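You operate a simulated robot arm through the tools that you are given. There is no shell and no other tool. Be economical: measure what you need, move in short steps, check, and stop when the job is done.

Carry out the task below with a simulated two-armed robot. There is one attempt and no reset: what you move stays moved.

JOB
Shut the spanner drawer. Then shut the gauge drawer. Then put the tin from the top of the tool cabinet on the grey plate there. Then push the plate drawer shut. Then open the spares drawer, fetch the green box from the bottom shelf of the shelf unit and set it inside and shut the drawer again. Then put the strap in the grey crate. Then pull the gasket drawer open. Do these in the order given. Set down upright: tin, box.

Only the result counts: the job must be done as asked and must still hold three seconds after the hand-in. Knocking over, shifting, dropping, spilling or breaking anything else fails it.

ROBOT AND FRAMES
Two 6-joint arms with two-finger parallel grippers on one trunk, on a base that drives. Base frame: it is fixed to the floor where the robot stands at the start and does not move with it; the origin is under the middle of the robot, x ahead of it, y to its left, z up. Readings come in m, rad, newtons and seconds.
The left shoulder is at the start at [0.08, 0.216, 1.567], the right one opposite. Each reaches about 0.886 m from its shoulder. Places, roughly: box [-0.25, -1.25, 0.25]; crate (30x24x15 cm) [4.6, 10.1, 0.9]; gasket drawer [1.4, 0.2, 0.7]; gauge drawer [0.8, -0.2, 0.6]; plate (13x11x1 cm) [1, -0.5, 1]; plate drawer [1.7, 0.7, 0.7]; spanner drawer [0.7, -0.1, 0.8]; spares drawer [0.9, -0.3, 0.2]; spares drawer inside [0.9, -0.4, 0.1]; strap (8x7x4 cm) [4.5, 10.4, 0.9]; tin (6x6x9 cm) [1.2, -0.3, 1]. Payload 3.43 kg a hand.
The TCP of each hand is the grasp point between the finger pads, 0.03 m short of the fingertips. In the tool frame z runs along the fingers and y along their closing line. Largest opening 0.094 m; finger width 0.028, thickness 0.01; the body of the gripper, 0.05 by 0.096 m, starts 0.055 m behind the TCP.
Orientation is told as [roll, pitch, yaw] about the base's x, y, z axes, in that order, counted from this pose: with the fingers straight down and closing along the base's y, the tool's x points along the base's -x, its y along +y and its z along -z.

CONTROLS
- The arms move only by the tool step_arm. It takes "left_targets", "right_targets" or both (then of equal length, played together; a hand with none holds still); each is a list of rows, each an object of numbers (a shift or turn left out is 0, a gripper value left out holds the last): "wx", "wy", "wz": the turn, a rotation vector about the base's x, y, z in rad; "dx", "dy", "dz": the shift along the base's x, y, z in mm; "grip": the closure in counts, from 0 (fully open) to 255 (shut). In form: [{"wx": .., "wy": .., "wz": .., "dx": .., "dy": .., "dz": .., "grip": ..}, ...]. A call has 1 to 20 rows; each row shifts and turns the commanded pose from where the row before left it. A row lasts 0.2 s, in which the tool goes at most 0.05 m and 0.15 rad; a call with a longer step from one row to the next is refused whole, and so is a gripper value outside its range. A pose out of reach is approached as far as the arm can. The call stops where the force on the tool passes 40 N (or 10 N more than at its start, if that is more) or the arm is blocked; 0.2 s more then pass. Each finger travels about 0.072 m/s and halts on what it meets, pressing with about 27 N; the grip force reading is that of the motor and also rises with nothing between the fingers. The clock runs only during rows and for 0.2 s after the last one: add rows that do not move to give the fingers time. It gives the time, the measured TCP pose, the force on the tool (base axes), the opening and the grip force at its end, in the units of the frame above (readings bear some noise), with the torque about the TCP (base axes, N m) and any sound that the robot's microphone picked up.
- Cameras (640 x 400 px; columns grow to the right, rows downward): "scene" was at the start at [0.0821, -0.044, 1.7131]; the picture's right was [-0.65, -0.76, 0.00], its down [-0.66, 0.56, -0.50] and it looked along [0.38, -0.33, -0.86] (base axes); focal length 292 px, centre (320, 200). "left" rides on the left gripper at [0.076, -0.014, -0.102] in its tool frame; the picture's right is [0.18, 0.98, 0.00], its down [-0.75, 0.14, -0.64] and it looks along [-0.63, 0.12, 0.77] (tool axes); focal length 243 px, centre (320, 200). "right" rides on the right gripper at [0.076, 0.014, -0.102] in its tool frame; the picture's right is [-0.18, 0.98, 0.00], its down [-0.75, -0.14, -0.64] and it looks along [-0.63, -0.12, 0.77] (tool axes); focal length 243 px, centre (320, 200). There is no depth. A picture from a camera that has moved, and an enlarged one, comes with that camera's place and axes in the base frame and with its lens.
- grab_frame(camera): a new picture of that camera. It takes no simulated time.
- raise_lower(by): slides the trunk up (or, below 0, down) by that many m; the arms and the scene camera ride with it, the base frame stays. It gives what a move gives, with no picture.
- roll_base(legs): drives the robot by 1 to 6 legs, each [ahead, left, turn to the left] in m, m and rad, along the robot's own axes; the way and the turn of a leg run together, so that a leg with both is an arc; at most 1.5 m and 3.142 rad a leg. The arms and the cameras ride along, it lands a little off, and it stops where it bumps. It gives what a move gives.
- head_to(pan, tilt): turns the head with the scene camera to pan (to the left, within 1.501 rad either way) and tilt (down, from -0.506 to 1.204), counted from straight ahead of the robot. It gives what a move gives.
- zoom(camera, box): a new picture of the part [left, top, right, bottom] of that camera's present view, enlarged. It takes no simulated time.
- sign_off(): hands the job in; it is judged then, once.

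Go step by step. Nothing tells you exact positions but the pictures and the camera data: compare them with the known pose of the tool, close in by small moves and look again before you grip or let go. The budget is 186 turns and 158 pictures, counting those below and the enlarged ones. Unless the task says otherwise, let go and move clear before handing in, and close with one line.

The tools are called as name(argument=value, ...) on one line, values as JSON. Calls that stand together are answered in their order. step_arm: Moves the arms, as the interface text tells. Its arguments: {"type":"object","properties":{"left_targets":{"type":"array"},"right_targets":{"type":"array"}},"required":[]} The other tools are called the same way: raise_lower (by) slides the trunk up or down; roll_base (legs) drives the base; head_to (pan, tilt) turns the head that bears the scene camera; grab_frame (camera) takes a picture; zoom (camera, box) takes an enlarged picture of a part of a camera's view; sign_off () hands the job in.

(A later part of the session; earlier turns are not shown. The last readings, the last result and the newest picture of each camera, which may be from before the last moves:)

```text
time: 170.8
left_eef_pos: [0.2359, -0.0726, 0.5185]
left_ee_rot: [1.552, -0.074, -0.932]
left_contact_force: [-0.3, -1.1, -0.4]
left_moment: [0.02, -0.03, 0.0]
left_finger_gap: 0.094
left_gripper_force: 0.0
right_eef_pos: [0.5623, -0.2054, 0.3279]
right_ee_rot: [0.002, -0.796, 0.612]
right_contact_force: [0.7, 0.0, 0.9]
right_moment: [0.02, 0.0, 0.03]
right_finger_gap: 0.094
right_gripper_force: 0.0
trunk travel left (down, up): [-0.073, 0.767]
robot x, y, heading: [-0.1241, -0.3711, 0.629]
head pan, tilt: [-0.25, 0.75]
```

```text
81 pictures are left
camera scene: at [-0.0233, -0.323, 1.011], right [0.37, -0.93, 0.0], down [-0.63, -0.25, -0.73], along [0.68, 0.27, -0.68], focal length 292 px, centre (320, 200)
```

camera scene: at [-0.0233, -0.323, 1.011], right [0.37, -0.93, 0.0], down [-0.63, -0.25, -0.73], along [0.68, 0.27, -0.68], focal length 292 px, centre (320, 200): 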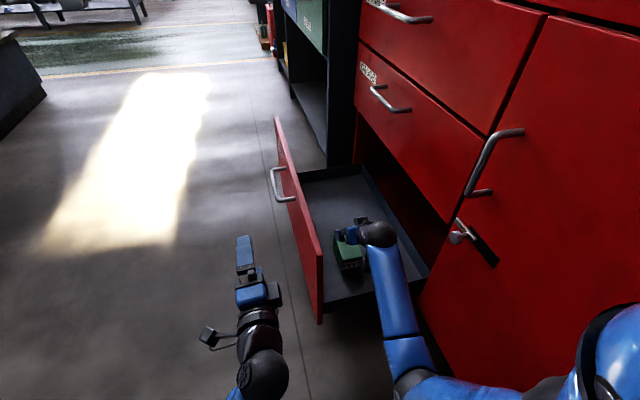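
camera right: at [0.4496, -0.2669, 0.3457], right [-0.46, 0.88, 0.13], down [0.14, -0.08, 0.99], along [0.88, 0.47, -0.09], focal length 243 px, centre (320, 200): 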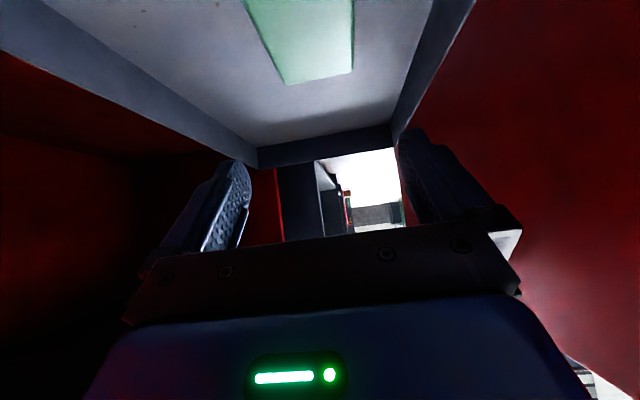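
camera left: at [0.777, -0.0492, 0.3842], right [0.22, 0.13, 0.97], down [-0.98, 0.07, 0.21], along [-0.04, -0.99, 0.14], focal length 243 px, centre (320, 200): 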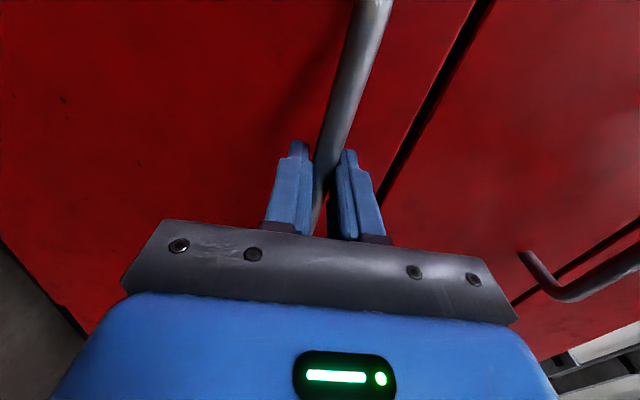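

The green box stands upright in the drawer. I'll back out to the right, swing round to face the cabinet again, and line up to push the drawer shut.

roll_base(legs=[[-0.5, 0, 0], [0, 0.6, 0], [0, 0, -1.572], [0, 1.3, 0]])

step_arm(left_targets=[{"dx": 10, "dy": -14, "dz": -28, "grip": 255}, {"dx": 10, "dy": -14, "dz": -28}, {"dx": 10, "dy": -14, "dz": -28}, {"dx": 10, "dy": -14, "dz": -28}, {"dx": 10, "dy": -14, "dz": -28}, {"dx": 10, "dy": -14, "dz": -28}, {"dx": 10, "dy": -14, "dz": -28}, {"dx": 10, "dy": -14, "dz": -28}])

head_to(pan=0.0, tilt=0.5)

grab_frame(camera="scene")

```text
time: 186.5
left_eef_pos: [0.4378, 0.2071, 0.5183]
left_ee_rot: [1.553, -0.074, -2.513]
left_contact_force: [0.0, -0.8, -0.1]
left_moment: [-0.01, -0.03, 0.01]
left_finger_gap: 0.0939
left_gripper_force: 0.0
right_eef_pos: [0.3017, -0.1168, 0.3287]
right_ee_rot: [0.001, -0.796, -0.967]
right_contact_force: [-0.2, 1.1, 0.0]
right_moment: [0.0, -0.02, -0.03]
right_finger_gap: 0.0938
right_gripper_force: 0.1
trunk travel left (down, up): [-0.073, 0.767]
robot x, y, heading: [0.14, 0.573, -0.953]
head pan, tilt: [-0.25, 0.75]
```

```text
time: 188.3
left_eef_pos: [0.5181, 0.095, 0.292]
left_ee_rot: [1.551, -0.072, -2.512]
left_contact_force: [-0.5, 0.7, -0.1]
left_moment: [0.02, 0.0, -0.01]
left_finger_gap: 0.0
left_gripper_force: 27.4
right_eef_pos: [0.3016, -0.1175, 0.3292]
right_ee_rot: [0.002, -0.797, -0.969]
right_contact_force: [0.9, -0.2, -0.4]
right_moment: [-0.01, -0.01, 0.0]
right_finger_gap: 0.0939
right_gripper_force: 0.1
trunk travel left (down, up): [-0.073, 0.767]
robot x, y, heading: [0.1417, 0.5694, -0.955]
head pan, tilt: [-0.25, 0.75]
```

```text
time: 189.1
left_eef_pos: [0.5174, 0.0949, 0.2934]
left_ee_rot: [1.551, -0.074, -2.511]
left_contact_force: [0.2, 0.0, -0.3]
left_moment: [-0.01, -0.01, 0.01]
left_finger_gap: 0.0001
left_gripper_force: 26.5
right_eef_pos: [0.302, -0.1169, 0.3293]
right_ee_rot: [0.002, -0.795, -0.968]
right_contact_force: [-0.3, 0.0, 0.0]
right_moment: [0.01, 0.02, 0.0]
right_finger_gap: 0.0939
right_gripper_force: 0.0
trunk travel left (down, up): [-0.073, 0.767]
robot x, y, heading: [0.1427, 0.5657, -0.95]
head pan, tilt: [0.0, 0.499]
```

```text
80 pictures are left
camera scene: at [0.2136, 0.4735, 1.0329], right [-0.82, -0.58, 0.0], down [-0.28, 0.39, -0.88], along [0.51, -0.72, -0.48], focal length 292 px, centre (320, 200)
```

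scene: 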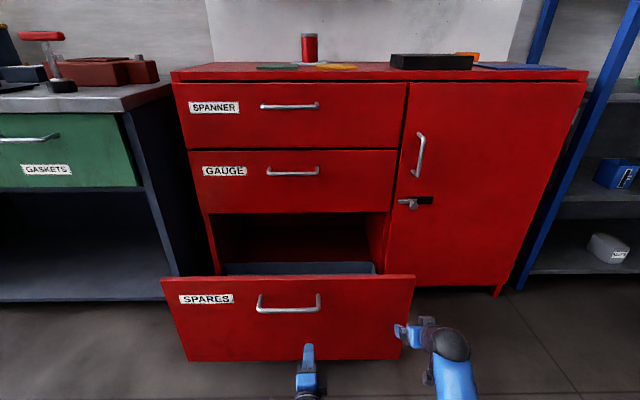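

The right hand is near the panel's right end, so I'll pull it back first, then drive in with the closed left fingertips below the handle.

step_arm(right_targets=[{"dx": -23.4, "dy": 32.4, "dz": 10}, {"dx": -23.4, "dy": 32.4, "dz": 10}, {"dx": -23.4, "dy": 32.4, "dz": 10}, {"dx": -23.4, "dy": 32.4, "dz": 10}, {"dx": -23.4, "dy": 32.4, "dz": 10}, {"dx": -23.4, "dy": 32.4, "dz": 10}])

roll_base(legs=[[0.33, 0, 0.005]])

grab_frame(camera="scene")

```text
time: 190.5
left_eef_pos: [0.5187, 0.0953, 0.2936]
left_ee_rot: [1.553, -0.072, -2.51]
left_contact_force: [-0.4, 0.1, 0.1]
left_moment: [0.0, 0.01, 0.0]
left_finger_gap: 0.0001
left_gripper_force: 26.9
right_eef_pos: [0.1659, 0.076, 0.3891]
right_ee_rot: [0.002, -0.798, -0.968]
right_contact_force: [0.0, -0.3, 0.1]
right_moment: [0.02, 0.01, 0.02]
right_finger_gap: 0.0942
right_gripper_force: 0.1
trunk travel left (down, up): [-0.073, 0.767]
robot x, y, heading: [0.1419, 0.5719, -0.954]
head pan, tilt: [0.0, 0.499]
```

```text
time: 192.7
left_eef_pos: [0.7146, -0.1684, 0.2924]
left_ee_rot: [1.55, -0.074, -2.501]
left_contact_force: [-0.3, -0.4, 0.3]
left_moment: [0.04, -0.02, -0.01]
left_finger_gap: 0.0
left_gripper_force: 26.4
right_eef_pos: [0.3634, -0.1932, 0.3887]
right_ee_rot: [0.003, -0.797, -0.961]
right_contact_force: [0.4, -0.3, 0.2]
right_moment: [0.0, 0.02, -0.01]
right_finger_gap: 0.0939
right_gripper_force: 0.0
trunk travel left (down, up): [-0.073, 0.767]
robot x, y, heading: [0.333, 0.3063, -0.939]
head pan, tilt: [0.0, 0.499]
```

```text
79 pictures are left
camera scene: at [0.4076, 0.2057, 1.0329], right [-0.81, -0.59, 0.0], down [-0.28, 0.39, -0.88], along [0.52, -0.71, -0.48], focal length 292 px, centre (320, 200)
```

scene: 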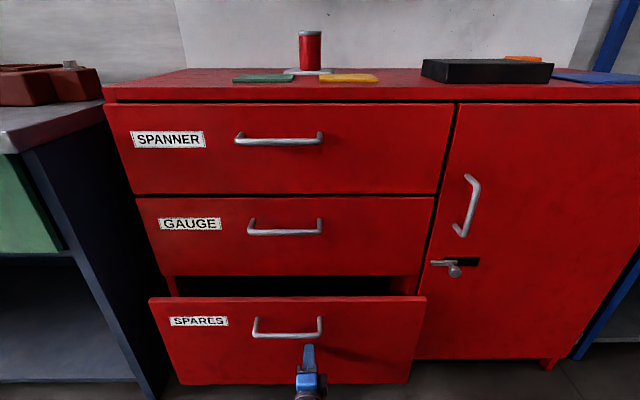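

Almost; drive the remaining ~8 cm until it stops.

roll_base(legs=[[0.1, 0, 0]])

grab_frame(camera="scene")

```text
time: 193.8
left_eef_pos: [0.7644, -0.2358, 0.2923]
left_ee_rot: [1.558, -0.071, -2.498]
left_contact_force: [-1.5, 1.1, 0.3]
left_moment: [-0.05, -0.04, 0.01]
left_finger_gap: 0.0
left_gripper_force: 26.6
right_eef_pos: [0.4152, -0.2618, 0.3889]
right_ee_rot: [0.0, -0.795, -0.958]
right_contact_force: [0.7, 0.3, -0.2]
right_moment: [0.0, 0.02, 0.03]
right_finger_gap: 0.0941
right_gripper_force: 0.1
trunk travel left (down, up): [-0.073, 0.767]
robot x, y, heading: [0.3858, 0.2341, -0.942]
head pan, tilt: [0.0, 0.499]
stopped in leg 1: the force on the tool passed its limit at 343 N (the readings are from after the stop); the commanded pose is now the measured one
```

```text
78 pictures are left
camera scene: at [0.4587, 0.1356, 1.0328], right [-0.81, -0.59, 0.0], down [-0.28, 0.39, -0.88], along [0.52, -0.71, -0.48], focal length 292 px, centre (320, 200)
```

scene: 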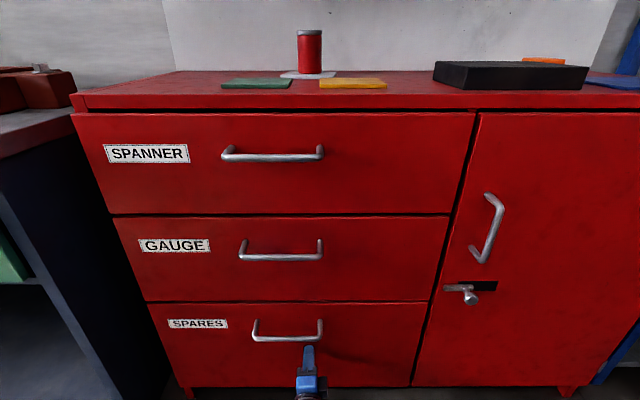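

All three cabinet drawers are shut with the tin on its plate. Next the far table with the strap. I'll back off, raise the trunk for travel, and turn to look for a route.

roll_base(legs=[[-0.4, 0, 0], [0, 0, 1.9]])

raise_lower(by=0.6)

head_to(pan=0.0, tilt=0.15)

grab_frame(camera="scene")

head_to(pan=0.8, tilt=0.15)

grab_frame(camera="scene")

```text
time: 201.0
left_eef_pos: [0.453, 1.0791, 0.2932]
left_ee_rot: [1.555, -0.075, -0.563]
left_contact_force: [-0.6, 0.3, 0.4]
left_moment: [-0.02, 0.01, 0.02]
left_finger_gap: 0.0003
left_gripper_force: 27.2
right_eef_pos: [0.6034, 0.7631, 0.3887]
right_ee_rot: [0.002, -0.795, 0.976]
right_contact_force: [-1.0, -1.0, -0.2]
right_moment: [0.04, -0.01, -0.02]
right_finger_gap: 0.0938
right_gripper_force: 0.1
trunk travel left (down, up): [-0.073, 0.767]
robot x, y, heading: [0.1515, 0.5591, 0.995]
head pan, tilt: [0.0, 0.499]
```

```text
refused: 0.6 is not a number from -0.4 to 0.4
```

```text
time: 201.8
left_eef_pos: [0.4532, 1.078, 0.2926]
left_ee_rot: [1.555, -0.074, -0.564]
left_contact_force: [0.0, 0.2, -0.1]
left_moment: [-0.01, -0.03, 0.01]
left_finger_gap: 0.0
left_gripper_force: 26.9
right_eef_pos: [0.605, 0.762, 0.3893]
right_ee_rot: [0.002, -0.797, 0.979]
right_contact_force: [-0.2, -0.6, 0.2]
right_moment: [-0.03, 0.01, 0.03]
right_finger_gap: 0.0938
right_gripper_force: 0.1
trunk travel left (down, up): [-0.073, 0.767]
robot x, y, heading: [0.1524, 0.5578, 0.993]
head pan, tilt: [0.0, 0.15]
```

```text
77 pictures are left
camera scene: at [0.2176, 0.6611, 1.0653], right [0.84, -0.54, 0.0], down [-0.08, -0.13, -0.99], along [0.54, 0.83, -0.15], focal length 292 px, centre (320, 200)
```

scene: 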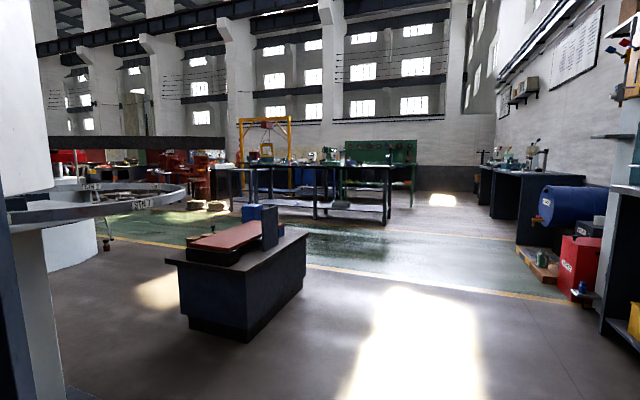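

```text
time: 202.9
left_eef_pos: [0.4528, 1.0797, 0.2927]
left_ee_rot: [1.555, -0.074, -0.563]
left_contact_force: [-0.6, 0.0, -0.1]
left_moment: [-0.01, 0.01, 0.01]
left_finger_gap: 0.0
left_gripper_force: 26.6
right_eef_pos: [0.6038, 0.7632, 0.3889]
right_ee_rot: [0.002, -0.796, 0.978]
right_contact_force: [-0.4, 0.0, -1.0]
right_moment: [-0.01, 0.02, 0.01]
right_finger_gap: 0.0943
right_gripper_force: 0.1
trunk travel left (down, up): [-0.073, 0.767]
robot x, y, heading: [0.1472, 0.5606, 0.995]
head pan, tilt: [0.799, 0.15]
```

```text
76 pictures are left
camera scene: at [0.1466, 0.6738, 1.0654], right [0.98, 0.22, 0.0], down [0.03, -0.15, -0.99], along [-0.22, 0.96, -0.15], focal length 292 px, centre (320, 200)
```

scene: 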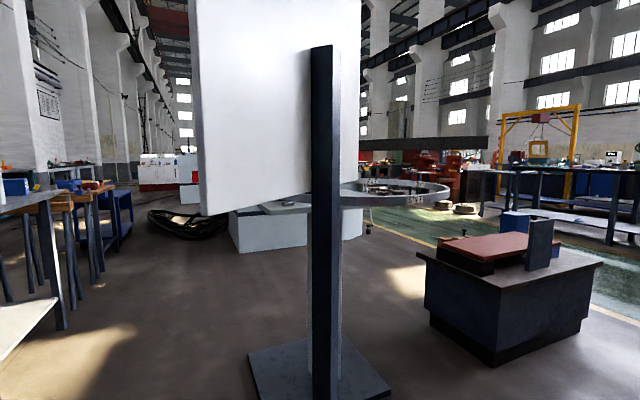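

The strap's table lies about 9 m along the wall direction and 5 m away from the wall. A green lane (l≈3.3–4.6) runs across; I'll follow the open floor along the benches to the lane, then look.

raise_lower(by=0.4)

roll_base(legs=[[0, 0, -0.367], [1.5, 0, 0], [1.5, 0, 0], [0.4, 0, 0], [0, 0, 1.3]])

head_to(pan=0.0, tilt=0.15)

grab_frame(camera="scene")

```text
time: 206.8
left_eef_pos: [0.4537, 1.0792, 0.6936]
left_ee_rot: [1.555, -0.073, -0.564]
left_contact_force: [-0.1, 0.1, 0.2]
left_moment: [-0.02, -0.02, -0.02]
left_finger_gap: 0.0
left_gripper_force: 26.3
right_eef_pos: [0.6045, 0.7624, 0.7886]
right_ee_rot: [0.001, -0.795, 0.977]
right_contact_force: [0.3, 0.2, 0.1]
right_moment: [0.01, -0.01, 0.02]
right_finger_gap: 0.0941
right_gripper_force: 0.1
trunk travel left (down, up): [-0.473, 0.367]
robot x, y, heading: [0.1504, 0.5578, 0.993]
head pan, tilt: [0.799, 0.15]
```

```text
time: 227.5
left_eef_pos: [2.622, 3.1425, 0.6935]
left_ee_rot: [1.555, -0.075, 0.365]
left_contact_force: [0.3, -1.0, 0.1]
left_moment: [0.02, 0.01, 0.02]
left_finger_gap: 0.0001
left_gripper_force: 27.1
right_eef_pos: [2.9655, 3.073, 0.7889]
right_ee_rot: [0.002, -0.795, 1.904]
right_contact_force: [-0.1, -0.1, -0.6]
right_moment: [-0.01, 0.01, -0.01]
right_finger_gap: 0.0939
right_gripper_force: 0.0
trunk travel left (down, up): [-0.473, 0.367]
robot x, y, heading: [2.8581, 2.5852, 1.917]
head pan, tilt: [0.799, 0.15]
```

```text
time: 228.7
left_eef_pos: [2.6228, 3.1423, 0.6919]
left_ee_rot: [1.557, -0.074, 0.366]
left_contact_force: [0.5, -0.2, -0.4]
left_moment: [-0.02, 0.01, -0.03]
left_finger_gap: 0.0
left_gripper_force: 27.3
right_eef_pos: [2.9661, 3.0737, 0.7888]
right_ee_rot: [0.0, -0.794, 1.903]
right_contact_force: [-1.5, 0.0, 0.1]
right_moment: [0.0, 0.01, 0.05]
right_finger_gap: 0.0943
right_gripper_force: 0.0
trunk travel left (down, up): [-0.473, 0.367]
robot x, y, heading: [2.8569, 2.5863, 1.918]
head pan, tilt: [0.0, 0.15]
```

```text
75 pictures are left
camera scene: at [2.815, 2.7023, 1.4654], right [0.94, 0.34, 0.0], down [0.05, -0.14, -0.99], along [-0.34, 0.93, -0.15], focal length 292 px, centre (320, 200)
```

scene: 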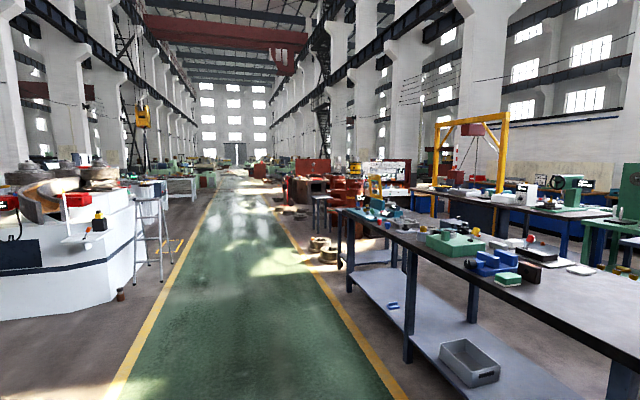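

A lane runs ahead and rows of tables stand on the right. The target should project near column 509, row 180; zooming there.

zoom(camera="scene", box=[400, 130, 640, 280])

```text
2.67 times, centred on (520, 205) of scene
camera zoom: at [2.815, 2.7023, 1.4654], right [0.94, 0.34, 0.0], down [0.05, -0.14, -0.99], along [-0.34, 0.93, -0.15], focal length 779 px, centre (-213, 187)
```

zoom: 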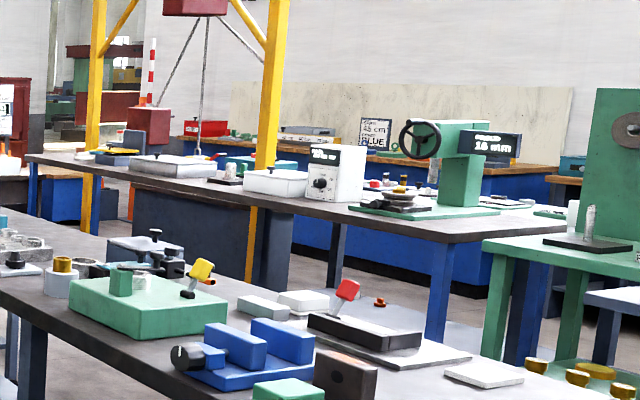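

The grey crate appears on the wooden-topped blue bench behind the yellow gantry. I'll follow the lane past the tables' left ends and look again.

roll_base(legs=[[0, 0, 0.279], [1.5, 0, 0], [1.5, 0, 0], [1.5, 0, 0], [1.0, 0, 0], [0, 0, -1.2]])

grab_frame(camera="scene")

```text
time: 258.7
left_eef_pos: [-0.0911, 7.4954, 0.6926]
left_ee_rot: [1.555, -0.075, -0.568]
left_contact_force: [0.2, 0.3, -0.2]
left_moment: [-0.02, 0.01, 0.01]
left_finger_gap: 0.0
left_gripper_force: 27.0
right_eef_pos: [0.0581, 7.1795, 0.7893]
right_ee_rot: [0.001, -0.796, 0.973]
right_contact_force: [0.4, 0.3, -0.5]
right_moment: [0.0, 0.02, 0.02]
right_finger_gap: 0.0939
right_gripper_force: 0.0
trunk travel left (down, up): [-0.473, 0.367]
robot x, y, heading: [-0.3994, 6.9781, 0.988]
head pan, tilt: [0.0, 0.15]
```

```text
73 pictures are left
camera scene: at [-0.3285, 7.0792, 1.4654], right [0.84, -0.55, 0.0], down [-0.08, -0.13, -0.99], along [0.54, 0.83, -0.15], focal length 292 px, centre (320, 200)
```

scene: 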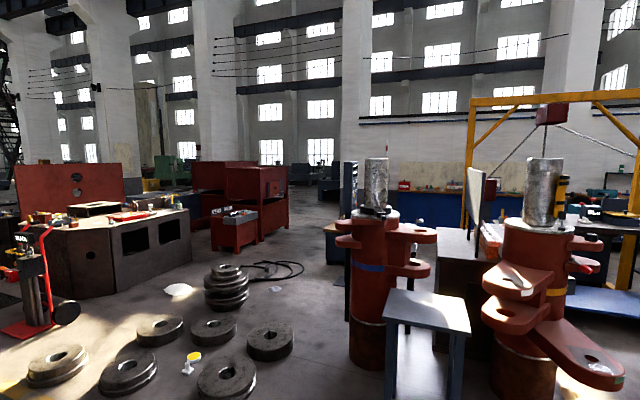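

Castings and discs block the direct way here. I'll look to the right for other gaps.

head_to(pan=-0.75, tilt=0.25)

grab_frame(camera="scene")

```text
time: 259.8
left_eef_pos: [-0.0912, 7.4963, 0.6935]
left_ee_rot: [1.557, -0.074, -0.567]
left_contact_force: [-0.6, 0.1, 0.2]
left_moment: [-0.06, 0.01, -0.01]
left_finger_gap: 0.0
left_gripper_force: 27.1
right_eef_pos: [0.0581, 7.1787, 0.7893]
right_ee_rot: [0.001, -0.796, 0.975]
right_contact_force: [0.0, -0.3, -0.6]
right_moment: [-0.01, 0.03, 0.01]
right_finger_gap: 0.0941
right_gripper_force: 0.0
trunk travel left (down, up): [-0.473, 0.367]
robot x, y, heading: [-0.3947, 6.9791, 0.991]
head pan, tilt: [-0.75, 0.25]
```

```text
72 pictures are left
camera scene: at [-0.2886, 7.0239, 1.4561], right [0.24, -0.97, 0.0], down [-0.24, -0.06, -0.97], along [0.94, 0.23, -0.25], focal length 292 px, centre (320, 200)
```

scene: 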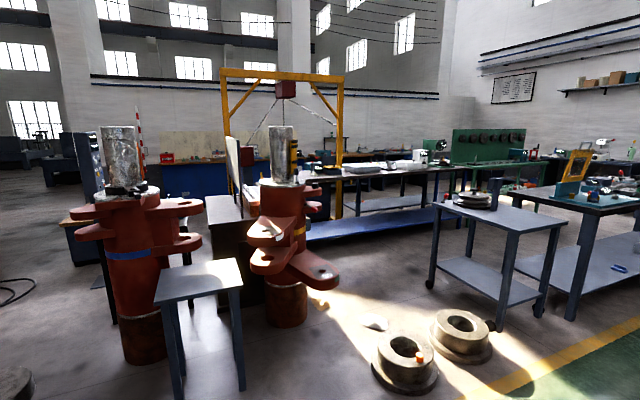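

zoom(camera="scene", box=[120, 90, 460, 290])

```text
1.88 times, centred on (290, 190) of scene
camera zoom: at [-0.2886, 7.0239, 1.4561], right [0.24, -0.97, 0.0], down [-0.24, -0.06, -0.97], along [0.94, 0.23, -0.25], focal length 550 px, centre (376, 219)
```

zoom: 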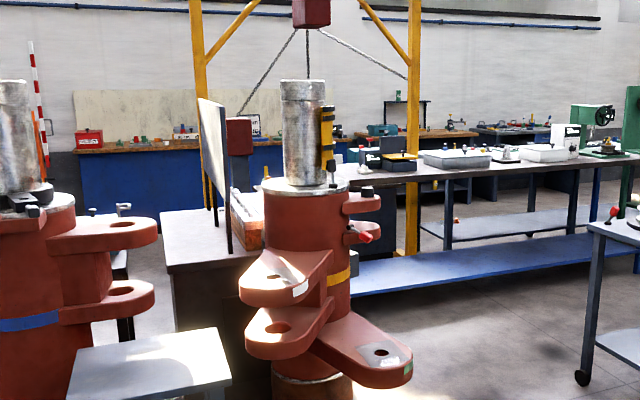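

The far bench row is reachable only around the other end: I'll go back along the lane toward the wall aisle, then look along it.

roll_base(legs=[[0, 0, -1.936], [1.5, 0, 0], [1.5, 0, 0], [1.5, 0, 0], [1.05, 0, 0], [0, 0, 1.571]])

head_to(pan=0.0, tilt=0.2)

grab_frame(camera="scene")

```text
time: 294.9
left_eef_pos: [3.0785, 2.6856, 0.6923]
left_ee_rot: [1.555, -0.073, -0.946]
left_contact_force: [0.6, 0.9, 0.3]
left_moment: [-0.03, 0.01, 0.01]
left_finger_gap: 0.0003
left_gripper_force: 27.1
right_eef_pos: [3.0998, 2.3372, 0.7888]
right_ee_rot: [0.004, -0.796, 0.596]
right_contact_force: [0.5, 0.6, 0.3]
right_moment: [-0.02, 0.02, 0.04]
right_finger_gap: 0.0941
right_gripper_force: 0.1
trunk travel left (down, up): [-0.473, 0.367]
robot x, y, heading: [2.6007, 2.3161, 0.613]
head pan, tilt: [-0.75, 0.25]
```

```text
time: 296.0
left_eef_pos: [3.0773, 2.6847, 0.6929]
left_ee_rot: [1.554, -0.072, -0.943]
left_contact_force: [0.7, 0.4, -0.4]
left_moment: [0.02, 0.01, -0.01]
left_finger_gap: 0.0
left_gripper_force: 26.9
right_eef_pos: [3.1018, 2.3374, 0.7883]
right_ee_rot: [0.001, -0.797, 0.596]
right_contact_force: [0.5, 1.0, 0.4]
right_moment: [-0.01, 0.02, 0.0]
right_finger_gap: 0.0941
right_gripper_force: 0.1
trunk travel left (down, up): [-0.473, 0.367]
robot x, y, heading: [2.6, 2.3155, 0.617]
head pan, tilt: [0.0, 0.201]
```

```text
70 pictures are left
camera scene: at [2.7044, 2.3871, 1.4606], right [0.58, -0.82, 0.0], down [-0.16, -0.11, -0.98], along [0.8, 0.56, -0.2], focal length 292 px, centre (320, 200)
```

scene: 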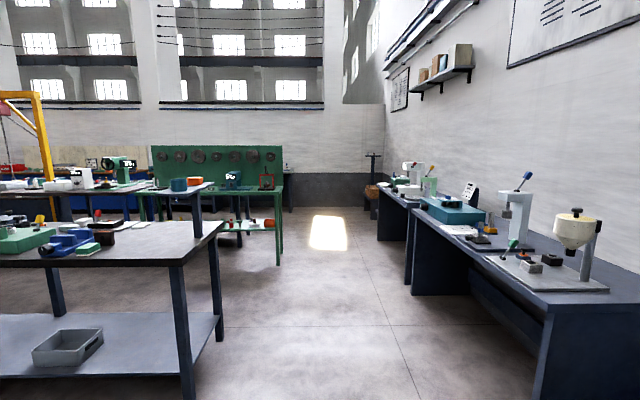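

The aisle along the wall is open: green table end at n≈-0.75, wall benches at n≈0.5, end wall at l≈9.9. Driving along it to l≈8.5, then turning left.

roll_base(legs=[[1.5, -0.1, 0.009], [1.5, 0, 0], [1.5, 0, 0], [0.5, 0, 0], [0, 0, 1.571]])

grab_frame(camera="scene")

```text
refused: leg 1 is longer than a leg can be; nothing moved
```

```text
69 pictures are left
camera scene: at [2.7044, 2.3871, 1.4606], right [0.58, -0.82, 0.0], down [-0.16, -0.11, -0.98], along [0.8, 0.56, -0.2], focal length 292 px, centre (320, 200)
```

scene: 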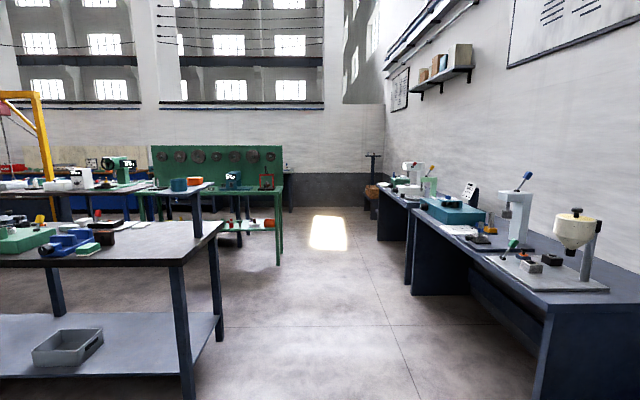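

The leg was slightly too long; shortening it.

roll_base(legs=[[1.45, -0.1, 0.009], [1.5, 0, 0], [1.5, 0, 0], [0.5, 0, 0], [0, 0, 1.571]])

grab_frame(camera="scene")

```text
time: 323.7
left_eef_pos: [6.2611, 5.6651, 0.6933]
left_ee_rot: [1.555, -0.073, 0.655]
left_contact_force: [-1.4, 0.8, 0.1]
left_moment: [0.0, -0.04, -0.01]
left_finger_gap: 0.0
left_gripper_force: 27.1
right_eef_pos: [6.6109, 5.6969, 0.7885]
right_ee_rot: [0.001, -0.797, 2.193]
right_contact_force: [0.1, -0.1, -0.1]
right_moment: [0.02, 0.03, -0.01]
right_finger_gap: 0.094
right_gripper_force: 0.0
trunk travel left (down, up): [-0.473, 0.367]
robot x, y, heading: [6.6445, 5.1983, 2.21]
head pan, tilt: [0.0, 0.201]
```

```text
68 pictures are left
camera scene: at [6.5723, 5.2985, 1.4607], right [0.8, 0.6, 0.0], down [0.12, -0.16, -0.98], along [-0.59, 0.79, -0.2], focal length 292 px, centre (320, 200)
```

scene: 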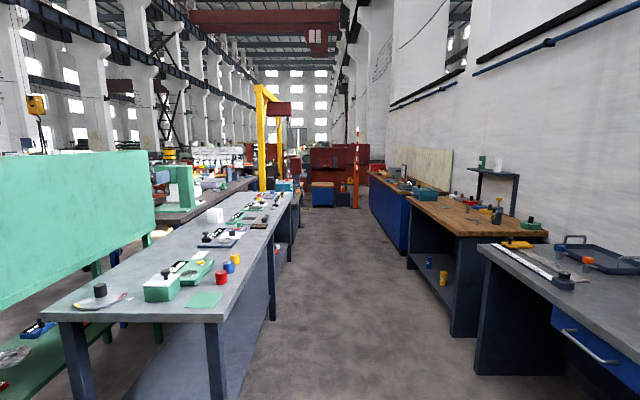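

The aisle in front of the wall benches is clear, about 1.2 m wide. I'll centre in it, raise the trunk, and drive along to just before the crate.

roll_base(legs=[[0, -0.2, -0.013], [1.5, 0, 0], [1.5, 0, 0], [1.3, 0, 0]])

raise_lower(by=0.36)

head_to(pan=-0.9, tilt=0.55)

grab_frame(camera="scene")

```text
time: 345.4
left_eef_pos: [3.9809, 9.2891, 0.6932]
left_ee_rot: [1.557, -0.073, 0.6]
left_contact_force: [-0.1, -0.1, -0.6]
left_moment: [0.01, -0.01, 0.02]
left_finger_gap: 0.0
left_gripper_force: 26.4
right_eef_pos: [4.3309, 9.2999, 0.7893]
right_ee_rot: [0.003, -0.796, 2.142]
right_contact_force: [0.1, -0.2, 0.4]
right_moment: [0.02, 0.01, -0.02]
right_finger_gap: 0.0942
right_gripper_force: 0.0
trunk travel left (down, up): [-0.473, 0.367]
robot x, y, heading: [4.3348, 8.8016, 2.158]
head pan, tilt: [0.0, 0.201]
```

```text
time: 348.9
left_eef_pos: [3.981, 9.2879, 1.0534]
left_ee_rot: [1.556, -0.074, 0.599]
left_contact_force: [0.2, -0.2, -0.9]
left_moment: [0.01, -0.02, -0.03]
left_finger_gap: 0.0002
left_gripper_force: 27.1
right_eef_pos: [4.3304, 9.302, 1.1488]
right_ee_rot: [0.002, -0.796, 2.14]
right_contact_force: [-0.5, 0.5, 0.3]
right_moment: [-0.02, 0.03, -0.01]
right_finger_gap: 0.094
right_gripper_force: 0.1
trunk travel left (down, up): [-0.833, 0.007]
robot x, y, heading: [4.3367, 8.8033, 2.16]
head pan, tilt: [0.0, 0.201]
```

```text
time: 350.1
left_eef_pos: [3.9816, 9.2874, 1.054]
left_ee_rot: [1.558, -0.073, 0.6]
left_contact_force: [0.4, 0.0, -0.2]
left_moment: [0.01, 0.02, -0.02]
left_finger_gap: 0.0
left_gripper_force: 26.7
right_eef_pos: [4.3308, 9.3015, 1.149]
right_ee_rot: [0.001, -0.796, 2.139]
right_contact_force: [-0.4, -0.3, -0.2]
right_moment: [-0.01, -0.01, 0.0]
right_finger_gap: 0.0939
right_gripper_force: 0.1
trunk travel left (down, up): [-0.833, 0.007]
robot x, y, heading: [4.3382, 8.8047, 2.157]
head pan, tilt: [-0.901, 0.55]
```

```text
67 pictures are left
camera scene: at [4.3494, 8.9128, 1.7884], right [0.95, -0.31, 0.0], down [-0.16, -0.5, -0.85], along [0.26, 0.81, -0.52], focal length 292 px, centre (320, 200)
```

scene: 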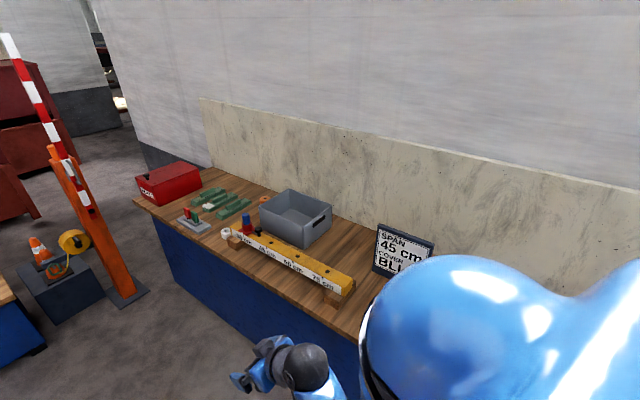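

The grey crate stands on the bench, and the orange item left of it projects where the strap should be. Zooming.

zoom(camera="scene", box=[170, 150, 410, 300])

```text
2.67 times, centred on (290, 225) of scene
camera zoom: at [4.3494, 8.9128, 1.7884], right [0.95, -0.31, 0.0], down [-0.16, -0.5, -0.85], along [0.26, 0.81, -0.52], focal length 779 px, centre (400, 133)
```

zoom: 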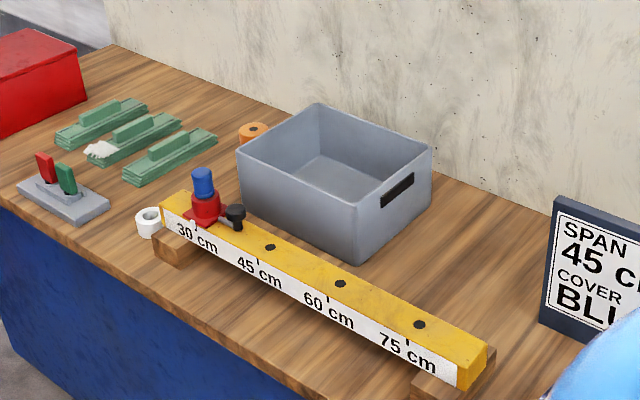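

The strap is the orange roll at about [4.50, 10.40], tucked behind-left of the crate. I'll drive on so the right arm lines up with it, then face the bench.

roll_base(legs=[[1.42, 0, 0], [0, 0, -1.531]])

head_to(pan=0.0, tilt=0.7)

grab_frame(camera="scene")

```text
time: 360.8
left_eef_pos: [4.0321, 10.3637, 1.0523]
left_ee_rot: [1.556, -0.073, -0.931]
left_contact_force: [0.7, 0.7, -0.1]
left_moment: [-0.01, 0.03, 0.0]
left_finger_gap: 0.0002
left_gripper_force: 27.2
right_eef_pos: [4.061, 10.0138, 1.1495]
right_ee_rot: [0.001, -0.795, 0.611]
right_contact_force: [-0.7, 0.3, -0.9]
right_moment: [0.0, 0.01, 0.0]
right_finger_gap: 0.0943
right_gripper_force: 0.2
trunk travel left (down, up): [-0.833, 0.007]
robot x, y, heading: [3.5599, 9.9851, 0.622]
head pan, tilt: [-0.901, 0.55]
```

```text
time: 362.0
left_eef_pos: [4.0326, 10.3631, 1.0541]
left_ee_rot: [1.555, -0.073, -0.932]
left_contact_force: [0.1, 0.2, 0.2]
left_moment: [0.0, 0.0, 0.02]
left_finger_gap: 0.0
left_gripper_force: 27.2
right_eef_pos: [4.06, 10.0141, 1.1485]
right_ee_rot: [0.002, -0.796, 0.61]
right_contact_force: [0.9, -0.2, -0.1]
right_moment: [-0.02, 0.02, 0.0]
right_finger_gap: 0.0939
right_gripper_force: 0.1
trunk travel left (down, up): [-0.833, 0.007]
robot x, y, heading: [3.5673, 9.9889, 0.632]
head pan, tilt: [0.0, 0.7]
```

```text
65 pictures are left
camera scene: at [3.6569, 10.0534, 1.7753], right [0.59, -0.81, 0.0], down [-0.52, -0.38, -0.76], along [0.62, 0.45, -0.64], focal length 292 px, centre (320, 200)
```

scene: 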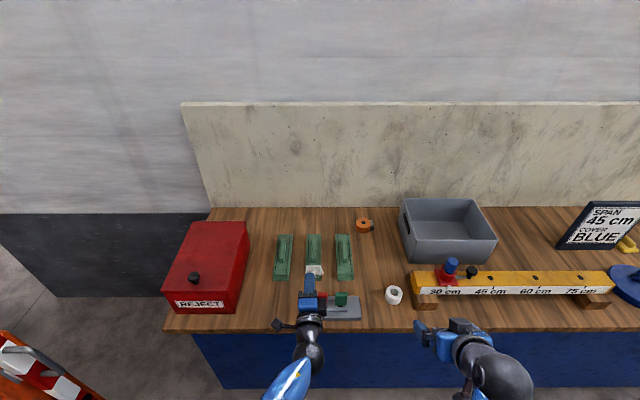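

The strap is freely accessible from here: triangulated at [4.50, 10.43, 0.87]. Zooming for its shape.

zoom(camera="scene", box=[330, 185, 430, 250])

```text
6.15 times, centred on (380, 218) of scene
camera zoom: at [3.6569, 10.0534, 1.7753], right [0.59, -0.81, 0.0], down [-0.52, -0.38, -0.76], along [0.62, 0.45, -0.64], focal length 1798 px, centre (-49, 92)
```

zoom: 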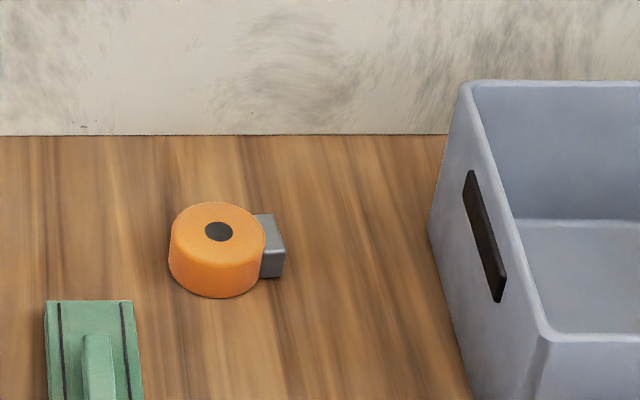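

The strap is an orange disc ≈7 cm across with a small buckle on its right. I'll first lift the left hand out of the way, move closer, then extend the right hand high before lowering.

step_arm(left_targets=[{"dx": -10, "dy": -7, "dz": 40}, {"dx": -10, "dy": -7, "dz": 40}, {"dx": -10, "dy": -7, "dz": 40}, {"dx": -10, "dy": -7, "dz": 40}, {"dx": -10, "dy": -7, "dz": 40}, {"dx": -10, "dy": -7, "dz": 40}, {"dx": -10, "dy": -7, "dz": 40}, {"dx": -10, "dy": -7, "dz": 40}, {"dx": -10, "dy": -7, "dz": 40}, {"dx": -10, "dy": -7, "dz": 40}], right_targets=[{"dx": 16, "dy": 11.7, "dz": 25, "wx": -0.0885, "wy": 0.121}, {"dx": 16, "dy": 11.7, "dz": 25, "wx": -0.0885, "wy": 0.121}, {"dx": 16, "dy": 11.7, "dz": 25}, {"dx": 16, "dy": 11.7, "dz": 25}, {"dx": 16, "dy": 11.7, "dz": 25}, {"dx": 16, "dy": 11.7, "dz": 25}, {"dx": 16, "dy": 11.7, "dz": 25}, {"dx": 16, "dy": 11.7, "dz": 25}, {}, {}])

roll_base(legs=[[0.2, 0, 0]])

grab_frame(camera="scene")

```text
time: 364.2
left_eef_pos: [3.9325, 10.2891, 1.4541]
left_ee_rot: [1.554, -0.07, -0.93]
left_contact_force: [-0.4, 0.6, 0.0]
left_moment: [-0.02, 0.03, 0.0]
left_finger_gap: 0.0
left_gripper_force: 27.0
right_eef_pos: [4.2185, 10.1255, 1.2658]
right_ee_rot: [-0.003, -0.501, 0.614]
right_contact_force: [-0.5, 0.6, -0.4]
right_moment: [0.03, 0.02, -0.01]
right_finger_gap: 0.0936
right_gripper_force: 0.1
right hand out of reach, approached as far as the arm can: row 3, 4, 5, 6, 7, 8
trunk travel left (down, up): [-0.833, 0.007]
robot x, y, heading: [3.5646, 9.9879, 0.629]
head pan, tilt: [0.0, 0.7]
```

```text
time: 365.8
left_eef_pos: [4.09, 10.4062, 1.4565]
left_ee_rot: [1.561, -0.073, -0.929]
left_contact_force: [-0.2, 1.0, 0.8]
left_moment: [0.0, 0.0, 0.05]
left_finger_gap: 0.0004
left_gripper_force: 27.3
right_eef_pos: [4.3766, 10.2422, 1.2676]
right_ee_rot: [-0.006, -0.507, 0.616]
right_contact_force: [0.0, 0.4, 0.2]
right_moment: [0.01, -0.01, -0.03]
right_finger_gap: 0.0939
right_gripper_force: 0.0
trunk travel left (down, up): [-0.833, 0.007]
robot x, y, heading: [3.7272, 10.1057, 0.624]
head pan, tilt: [0.0, 0.7]
```

```text
63 pictures are left
camera scene: at [3.8144, 10.168, 1.7758], right [0.59, -0.81, 0.0], down [-0.52, -0.38, -0.77], along [0.62, 0.45, -0.64], focal length 292 px, centre (320, 200)
```

scene: 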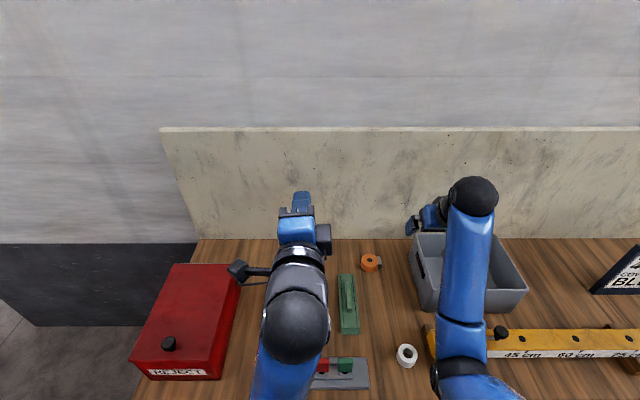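

I'll shift the right hand away from the crate toward the strap, then lower the trunk.

step_arm(right_targets=[{"dx": -16, "dy": 22}, {"dx": -16, "dy": 22}, {"dx": -16, "dy": 22}])

raise_lower(by=-0.25)

grab_frame(camera="right")

grab_frame(camera="scene")

```text
time: 366.6
left_eef_pos: [4.0931, 10.411, 1.4558]
left_ee_rot: [1.557, -0.073, -0.929]
left_contact_force: [0.4, -0.6, 0.1]
left_moment: [-0.01, 0.0, -0.03]
left_finger_gap: 0.0
left_gripper_force: 27.4
right_eef_pos: [4.3314, 10.3114, 1.2642]
right_ee_rot: [-0.007, -0.504, 0.617]
right_contact_force: [0.4, 0.6, 0.5]
right_moment: [-0.04, -0.02, -0.02]
right_finger_gap: 0.0941
right_gripper_force: 0.0
trunk travel left (down, up): [-0.833, 0.007]
robot x, y, heading: [3.724, 10.101, 0.632]
head pan, tilt: [0.0, 0.7]
```

```text
time: 369.2
left_eef_pos: [4.0946, 10.4095, 1.205]
left_ee_rot: [1.554, -0.074, -0.928]
left_contact_force: [0.0, -0.5, -0.9]
left_moment: [0.01, 0.01, 0.01]
left_finger_gap: 0.0002
left_gripper_force: 27.1
right_eef_pos: [4.3329, 10.3123, 1.0147]
right_ee_rot: [-0.006, -0.504, 0.617]
right_contact_force: [0.1, 0.3, 0.6]
right_moment: [-0.02, -0.01, -0.02]
right_finger_gap: 0.0939
right_gripper_force: 0.1
trunk travel left (down, up): [-0.583, 0.257]
robot x, y, heading: [3.7297, 10.1041, 0.632]
head pan, tilt: [0.0, 0.7]
```

```text
62 pictures are left
camera right: at [4.2282, 10.2561, 1.0665], right [-0.44, 0.9, 0.09], down [0.36, 0.09, 0.93], along [0.82, 0.43, -0.37], focal length 243 px, centre (320, 200)
```

right: 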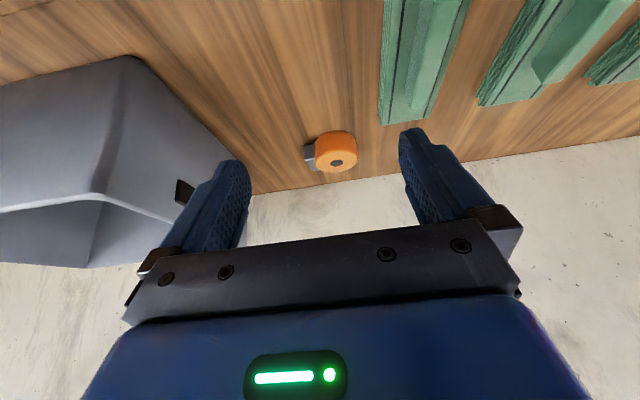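

```text
61 pictures are left
camera scene: at [3.8197, 10.172, 1.5253], right [0.59, -0.81, 0.0], down [-0.52, -0.38, -0.76], along [0.62, 0.45, -0.64], focal length 292 px, centre (320, 200)
```

scene: 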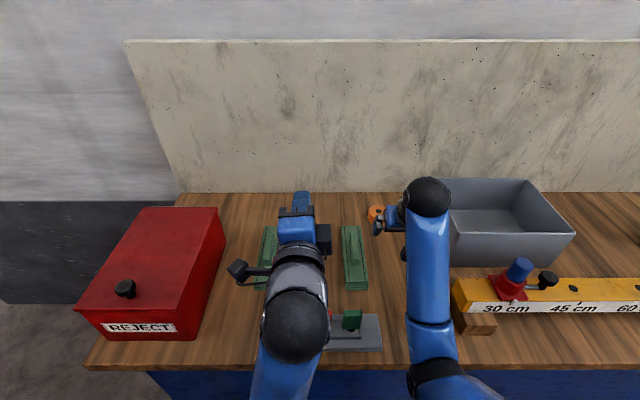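

The strap is straight ahead of the right hand (same n, 21 cm further). To avoid the buckle I'll yaw the hand about -0.9 rad and advance above it, then look.

step_arm(right_targets=[{"wz": -0.15, "dz": 5}, {"wz": -0.15, "dx": 12, "dy": 8.6}, {"wz": -0.15, "dx": 20, "dy": 14.5}, {"wz": -0.15, "dx": 20, "dy": 14.5}, {"wz": -0.15, "dx": 20, "dy": 14.5}, {"wz": -0.15, "dx": 20, "dy": 14.5}, {"dx": 20, "dy": 14.5}, {"dx": 20, "dy": 14.5}, {}])

grab_frame(camera="right")

grab_frame(camera="scene")

```text
time: 371.2
left_eef_pos: [4.0943, 10.4104, 1.2059]
left_ee_rot: [1.557, -0.073, -0.929]
left_contact_force: [0.1, 0.8, -0.3]
left_moment: [-0.02, 0.0, 0.01]
left_finger_gap: 0.0
left_gripper_force: 27.0
right_eef_pos: [4.4691, 10.4087, 1.0163]
right_ee_rot: [-0.006, -0.505, -0.283]
right_contact_force: [0.2, -0.5, 0.2]
right_moment: [0.01, 0.01, -0.02]
right_finger_gap: 0.0939
right_gripper_force: 0.1
right hand out of reach, approached as far as the arm can: row 1
trunk travel left (down, up): [-0.583, 0.257]
robot x, y, heading: [3.7257, 10.1046, 0.635]
head pan, tilt: [0.0, 0.7]
```

```text
60 pictures are left
camera right: at [4.3597, 10.455, 1.0681], right [0.43, 0.9, 0.09], down [0.3, -0.23, 0.93], along [0.85, -0.37, -0.37], focal length 243 px, centre (320, 200)
```

right: 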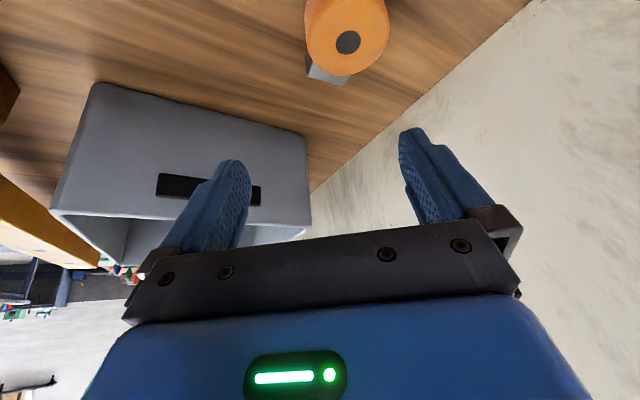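

```text
59 pictures are left
camera scene: at [3.8197, 10.1719, 1.5252], right [0.59, -0.81, 0.0], down [-0.52, -0.38, -0.76], along [0.62, 0.45, -0.64], focal length 292 px, centre (320, 200)
```

scene: 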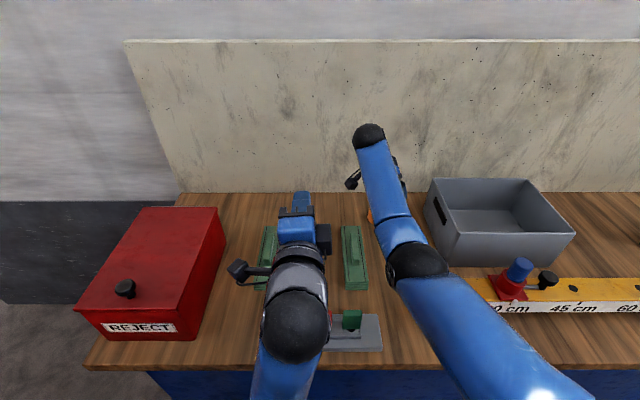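

Strap centre refined: [4.501, 10.432], top z≈0.873. Centring above it and descending 10 cm, then check.

step_arm(right_targets=[{"dx": 32, "dy": 23}, {"dz": -35}, {"dz": -35}, {"dz": -25}, {}])

grab_frame(camera="right")

```text
time: 372.4
left_eef_pos: [4.0944, 10.4104, 1.205]
left_ee_rot: [1.556, -0.072, -0.929]
left_contact_force: [-0.4, 0.3, -0.9]
left_moment: [0.0, -0.01, 0.03]
left_finger_gap: 0.0001
left_gripper_force: 27.0
right_eef_pos: [4.4836, 10.418, 0.9233]
right_ee_rot: [-0.003, -0.504, -0.284]
right_contact_force: [0.5, 0.3, -0.4]
right_moment: [0.03, 0.01, -0.01]
right_finger_gap: 0.0943
right_gripper_force: 0.0
right hand out of reach, approached as far as the arm can: row 1, 3, 4
trunk travel left (down, up): [-0.583, 0.257]
robot x, y, heading: [3.7273, 10.1045, 0.631]
head pan, tilt: [0.0, 0.7]
```

```text
58 pictures are left
camera right: at [4.3751, 10.4653, 0.9752], right [0.43, 0.9, 0.09], down [0.3, -0.23, 0.93], along [0.85, -0.37, -0.37], focal length 243 px, centre (320, 200)
```

right: 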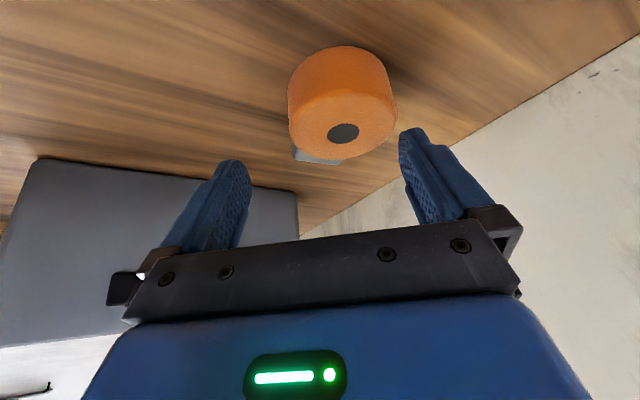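

2 cm short at the reach limit; a small forward drive fixes that.

roll_base(legs=[[0.025, 0, 0]])

grab_frame(camera="right")

```text
time: 373.2
left_eef_pos: [4.1092, 10.4208, 1.2072]
left_ee_rot: [1.562, -0.073, -0.929]
left_contact_force: [-0.4, 0.1, 0.6]
left_moment: [-0.01, 0.02, 0.0]
left_finger_gap: 0.0001
left_gripper_force: 26.8
right_eef_pos: [4.5006, 10.4293, 0.9267]
right_ee_rot: [-0.001, -0.509, -0.285]
right_contact_force: [0.1, -0.5, 0.0]
right_moment: [0.06, 0.01, 0.01]
right_finger_gap: 0.0939
right_gripper_force: 0.1
trunk travel left (down, up): [-0.583, 0.257]
robot x, y, heading: [3.7458, 10.1166, 0.632]
head pan, tilt: [0.0, 0.7]
```

```text
57 pictures are left
camera right: at [4.3916, 10.4767, 0.9792], right [0.43, 0.9, 0.09], down [0.29, -0.23, 0.93], along [0.85, -0.37, -0.36], focal length 243 px, centre (320, 200)
```

right: 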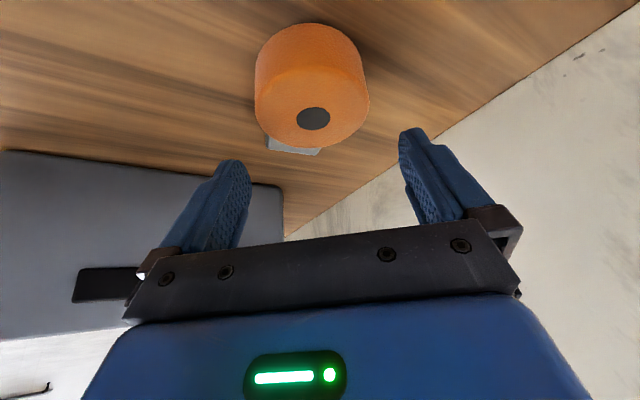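

Aligned. Lowering with the trunk 5.5 cm to straddle it.

raise_lower(by=-0.055)

grab_frame(camera="right")

```text
time: 374.1
left_eef_pos: [4.11, 10.4237, 1.1514]
left_ee_rot: [1.561, -0.073, -0.931]
left_contact_force: [0.1, -0.1, 0.3]
left_moment: [-0.04, -0.02, 0.0]
left_finger_gap: 0.0001
left_gripper_force: 27.2
right_eef_pos: [4.5053, 10.4337, 0.8833]
right_ee_rot: [0.011, -0.522, -0.291]
right_contact_force: [-15.5, -4.1, 22.1]
right_moment: [-1.23, 0.77, -0.79]
right_finger_gap: 0.0941
right_gripper_force: 0.1
trunk travel left (down, up): [-0.528, 0.312]
robot x, y, heading: [3.744, 10.1179, 0.63]
head pan, tilt: [0.0, 0.7]
stopped: the force on the tool passed its limit at 43 N (the readings are from after the stop); the commanded pose is now the measured one
```

```text
56 pictures are left
camera right: at [4.3955, 10.4809, 0.9335], right [0.43, 0.9, 0.1], down [0.28, -0.24, 0.93], along [0.86, -0.37, -0.35], focal length 243 px, centre (320, 200)
```

right: 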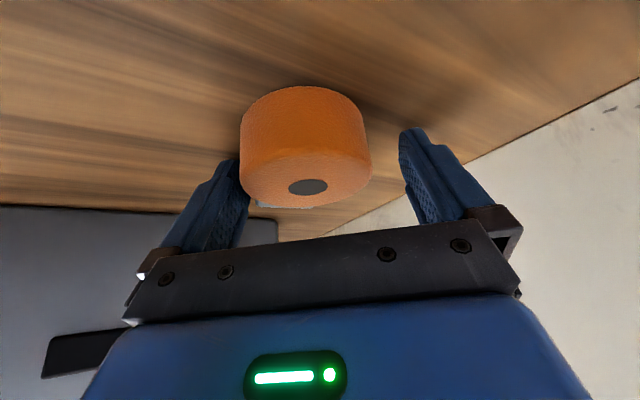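

The left finger caught the disc's edge: the disc sits ~8 mm off-centre to the left of the gap. I'll lift, shift 8 mm, and descend again.

step_arm(right_targets=[{"dz": 18}, {"dx": -4, "dy": -8.5}, {}])

grab_frame(camera="right")

```text
time: 374.9
left_eef_pos: [4.1137, 10.4239, 1.1506]
left_ee_rot: [1.557, -0.074, -0.929]
left_contact_force: [-0.2, -0.6, -0.2]
left_moment: [0.02, 0.0, -0.01]
left_finger_gap: 0.0
left_gripper_force: 27.4
right_eef_pos: [4.5107, 10.4348, 0.893]
right_ee_rot: [0.007, -0.516, -0.289]
right_contact_force: [0.1, -1.0, 0.6]
right_moment: [-0.01, 0.02, -0.02]
right_finger_gap: 0.0941
right_gripper_force: 0.0
right hand out of reach, approached as far as the arm can: row 2
trunk travel left (down, up): [-0.528, 0.312]
robot x, y, heading: [3.745, 10.1172, 0.629]
head pan, tilt: [0.0, 0.7]
```

```text
55 pictures are left
camera right: at [4.4025, 10.4803, 0.944], right [0.43, 0.9, 0.1], down [0.28, -0.23, 0.93], along [0.86, -0.37, -0.36], focal length 243 px, centre (320, 200)
```

right: 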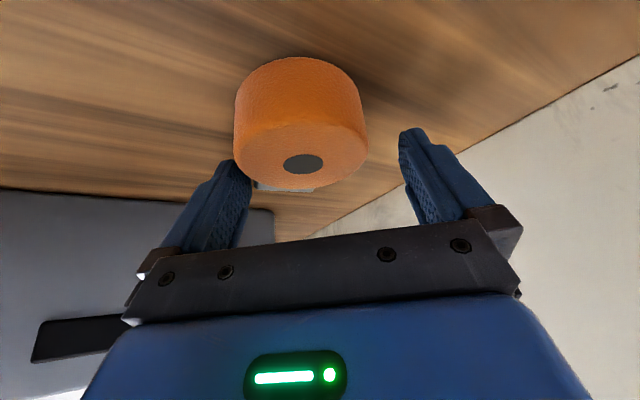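

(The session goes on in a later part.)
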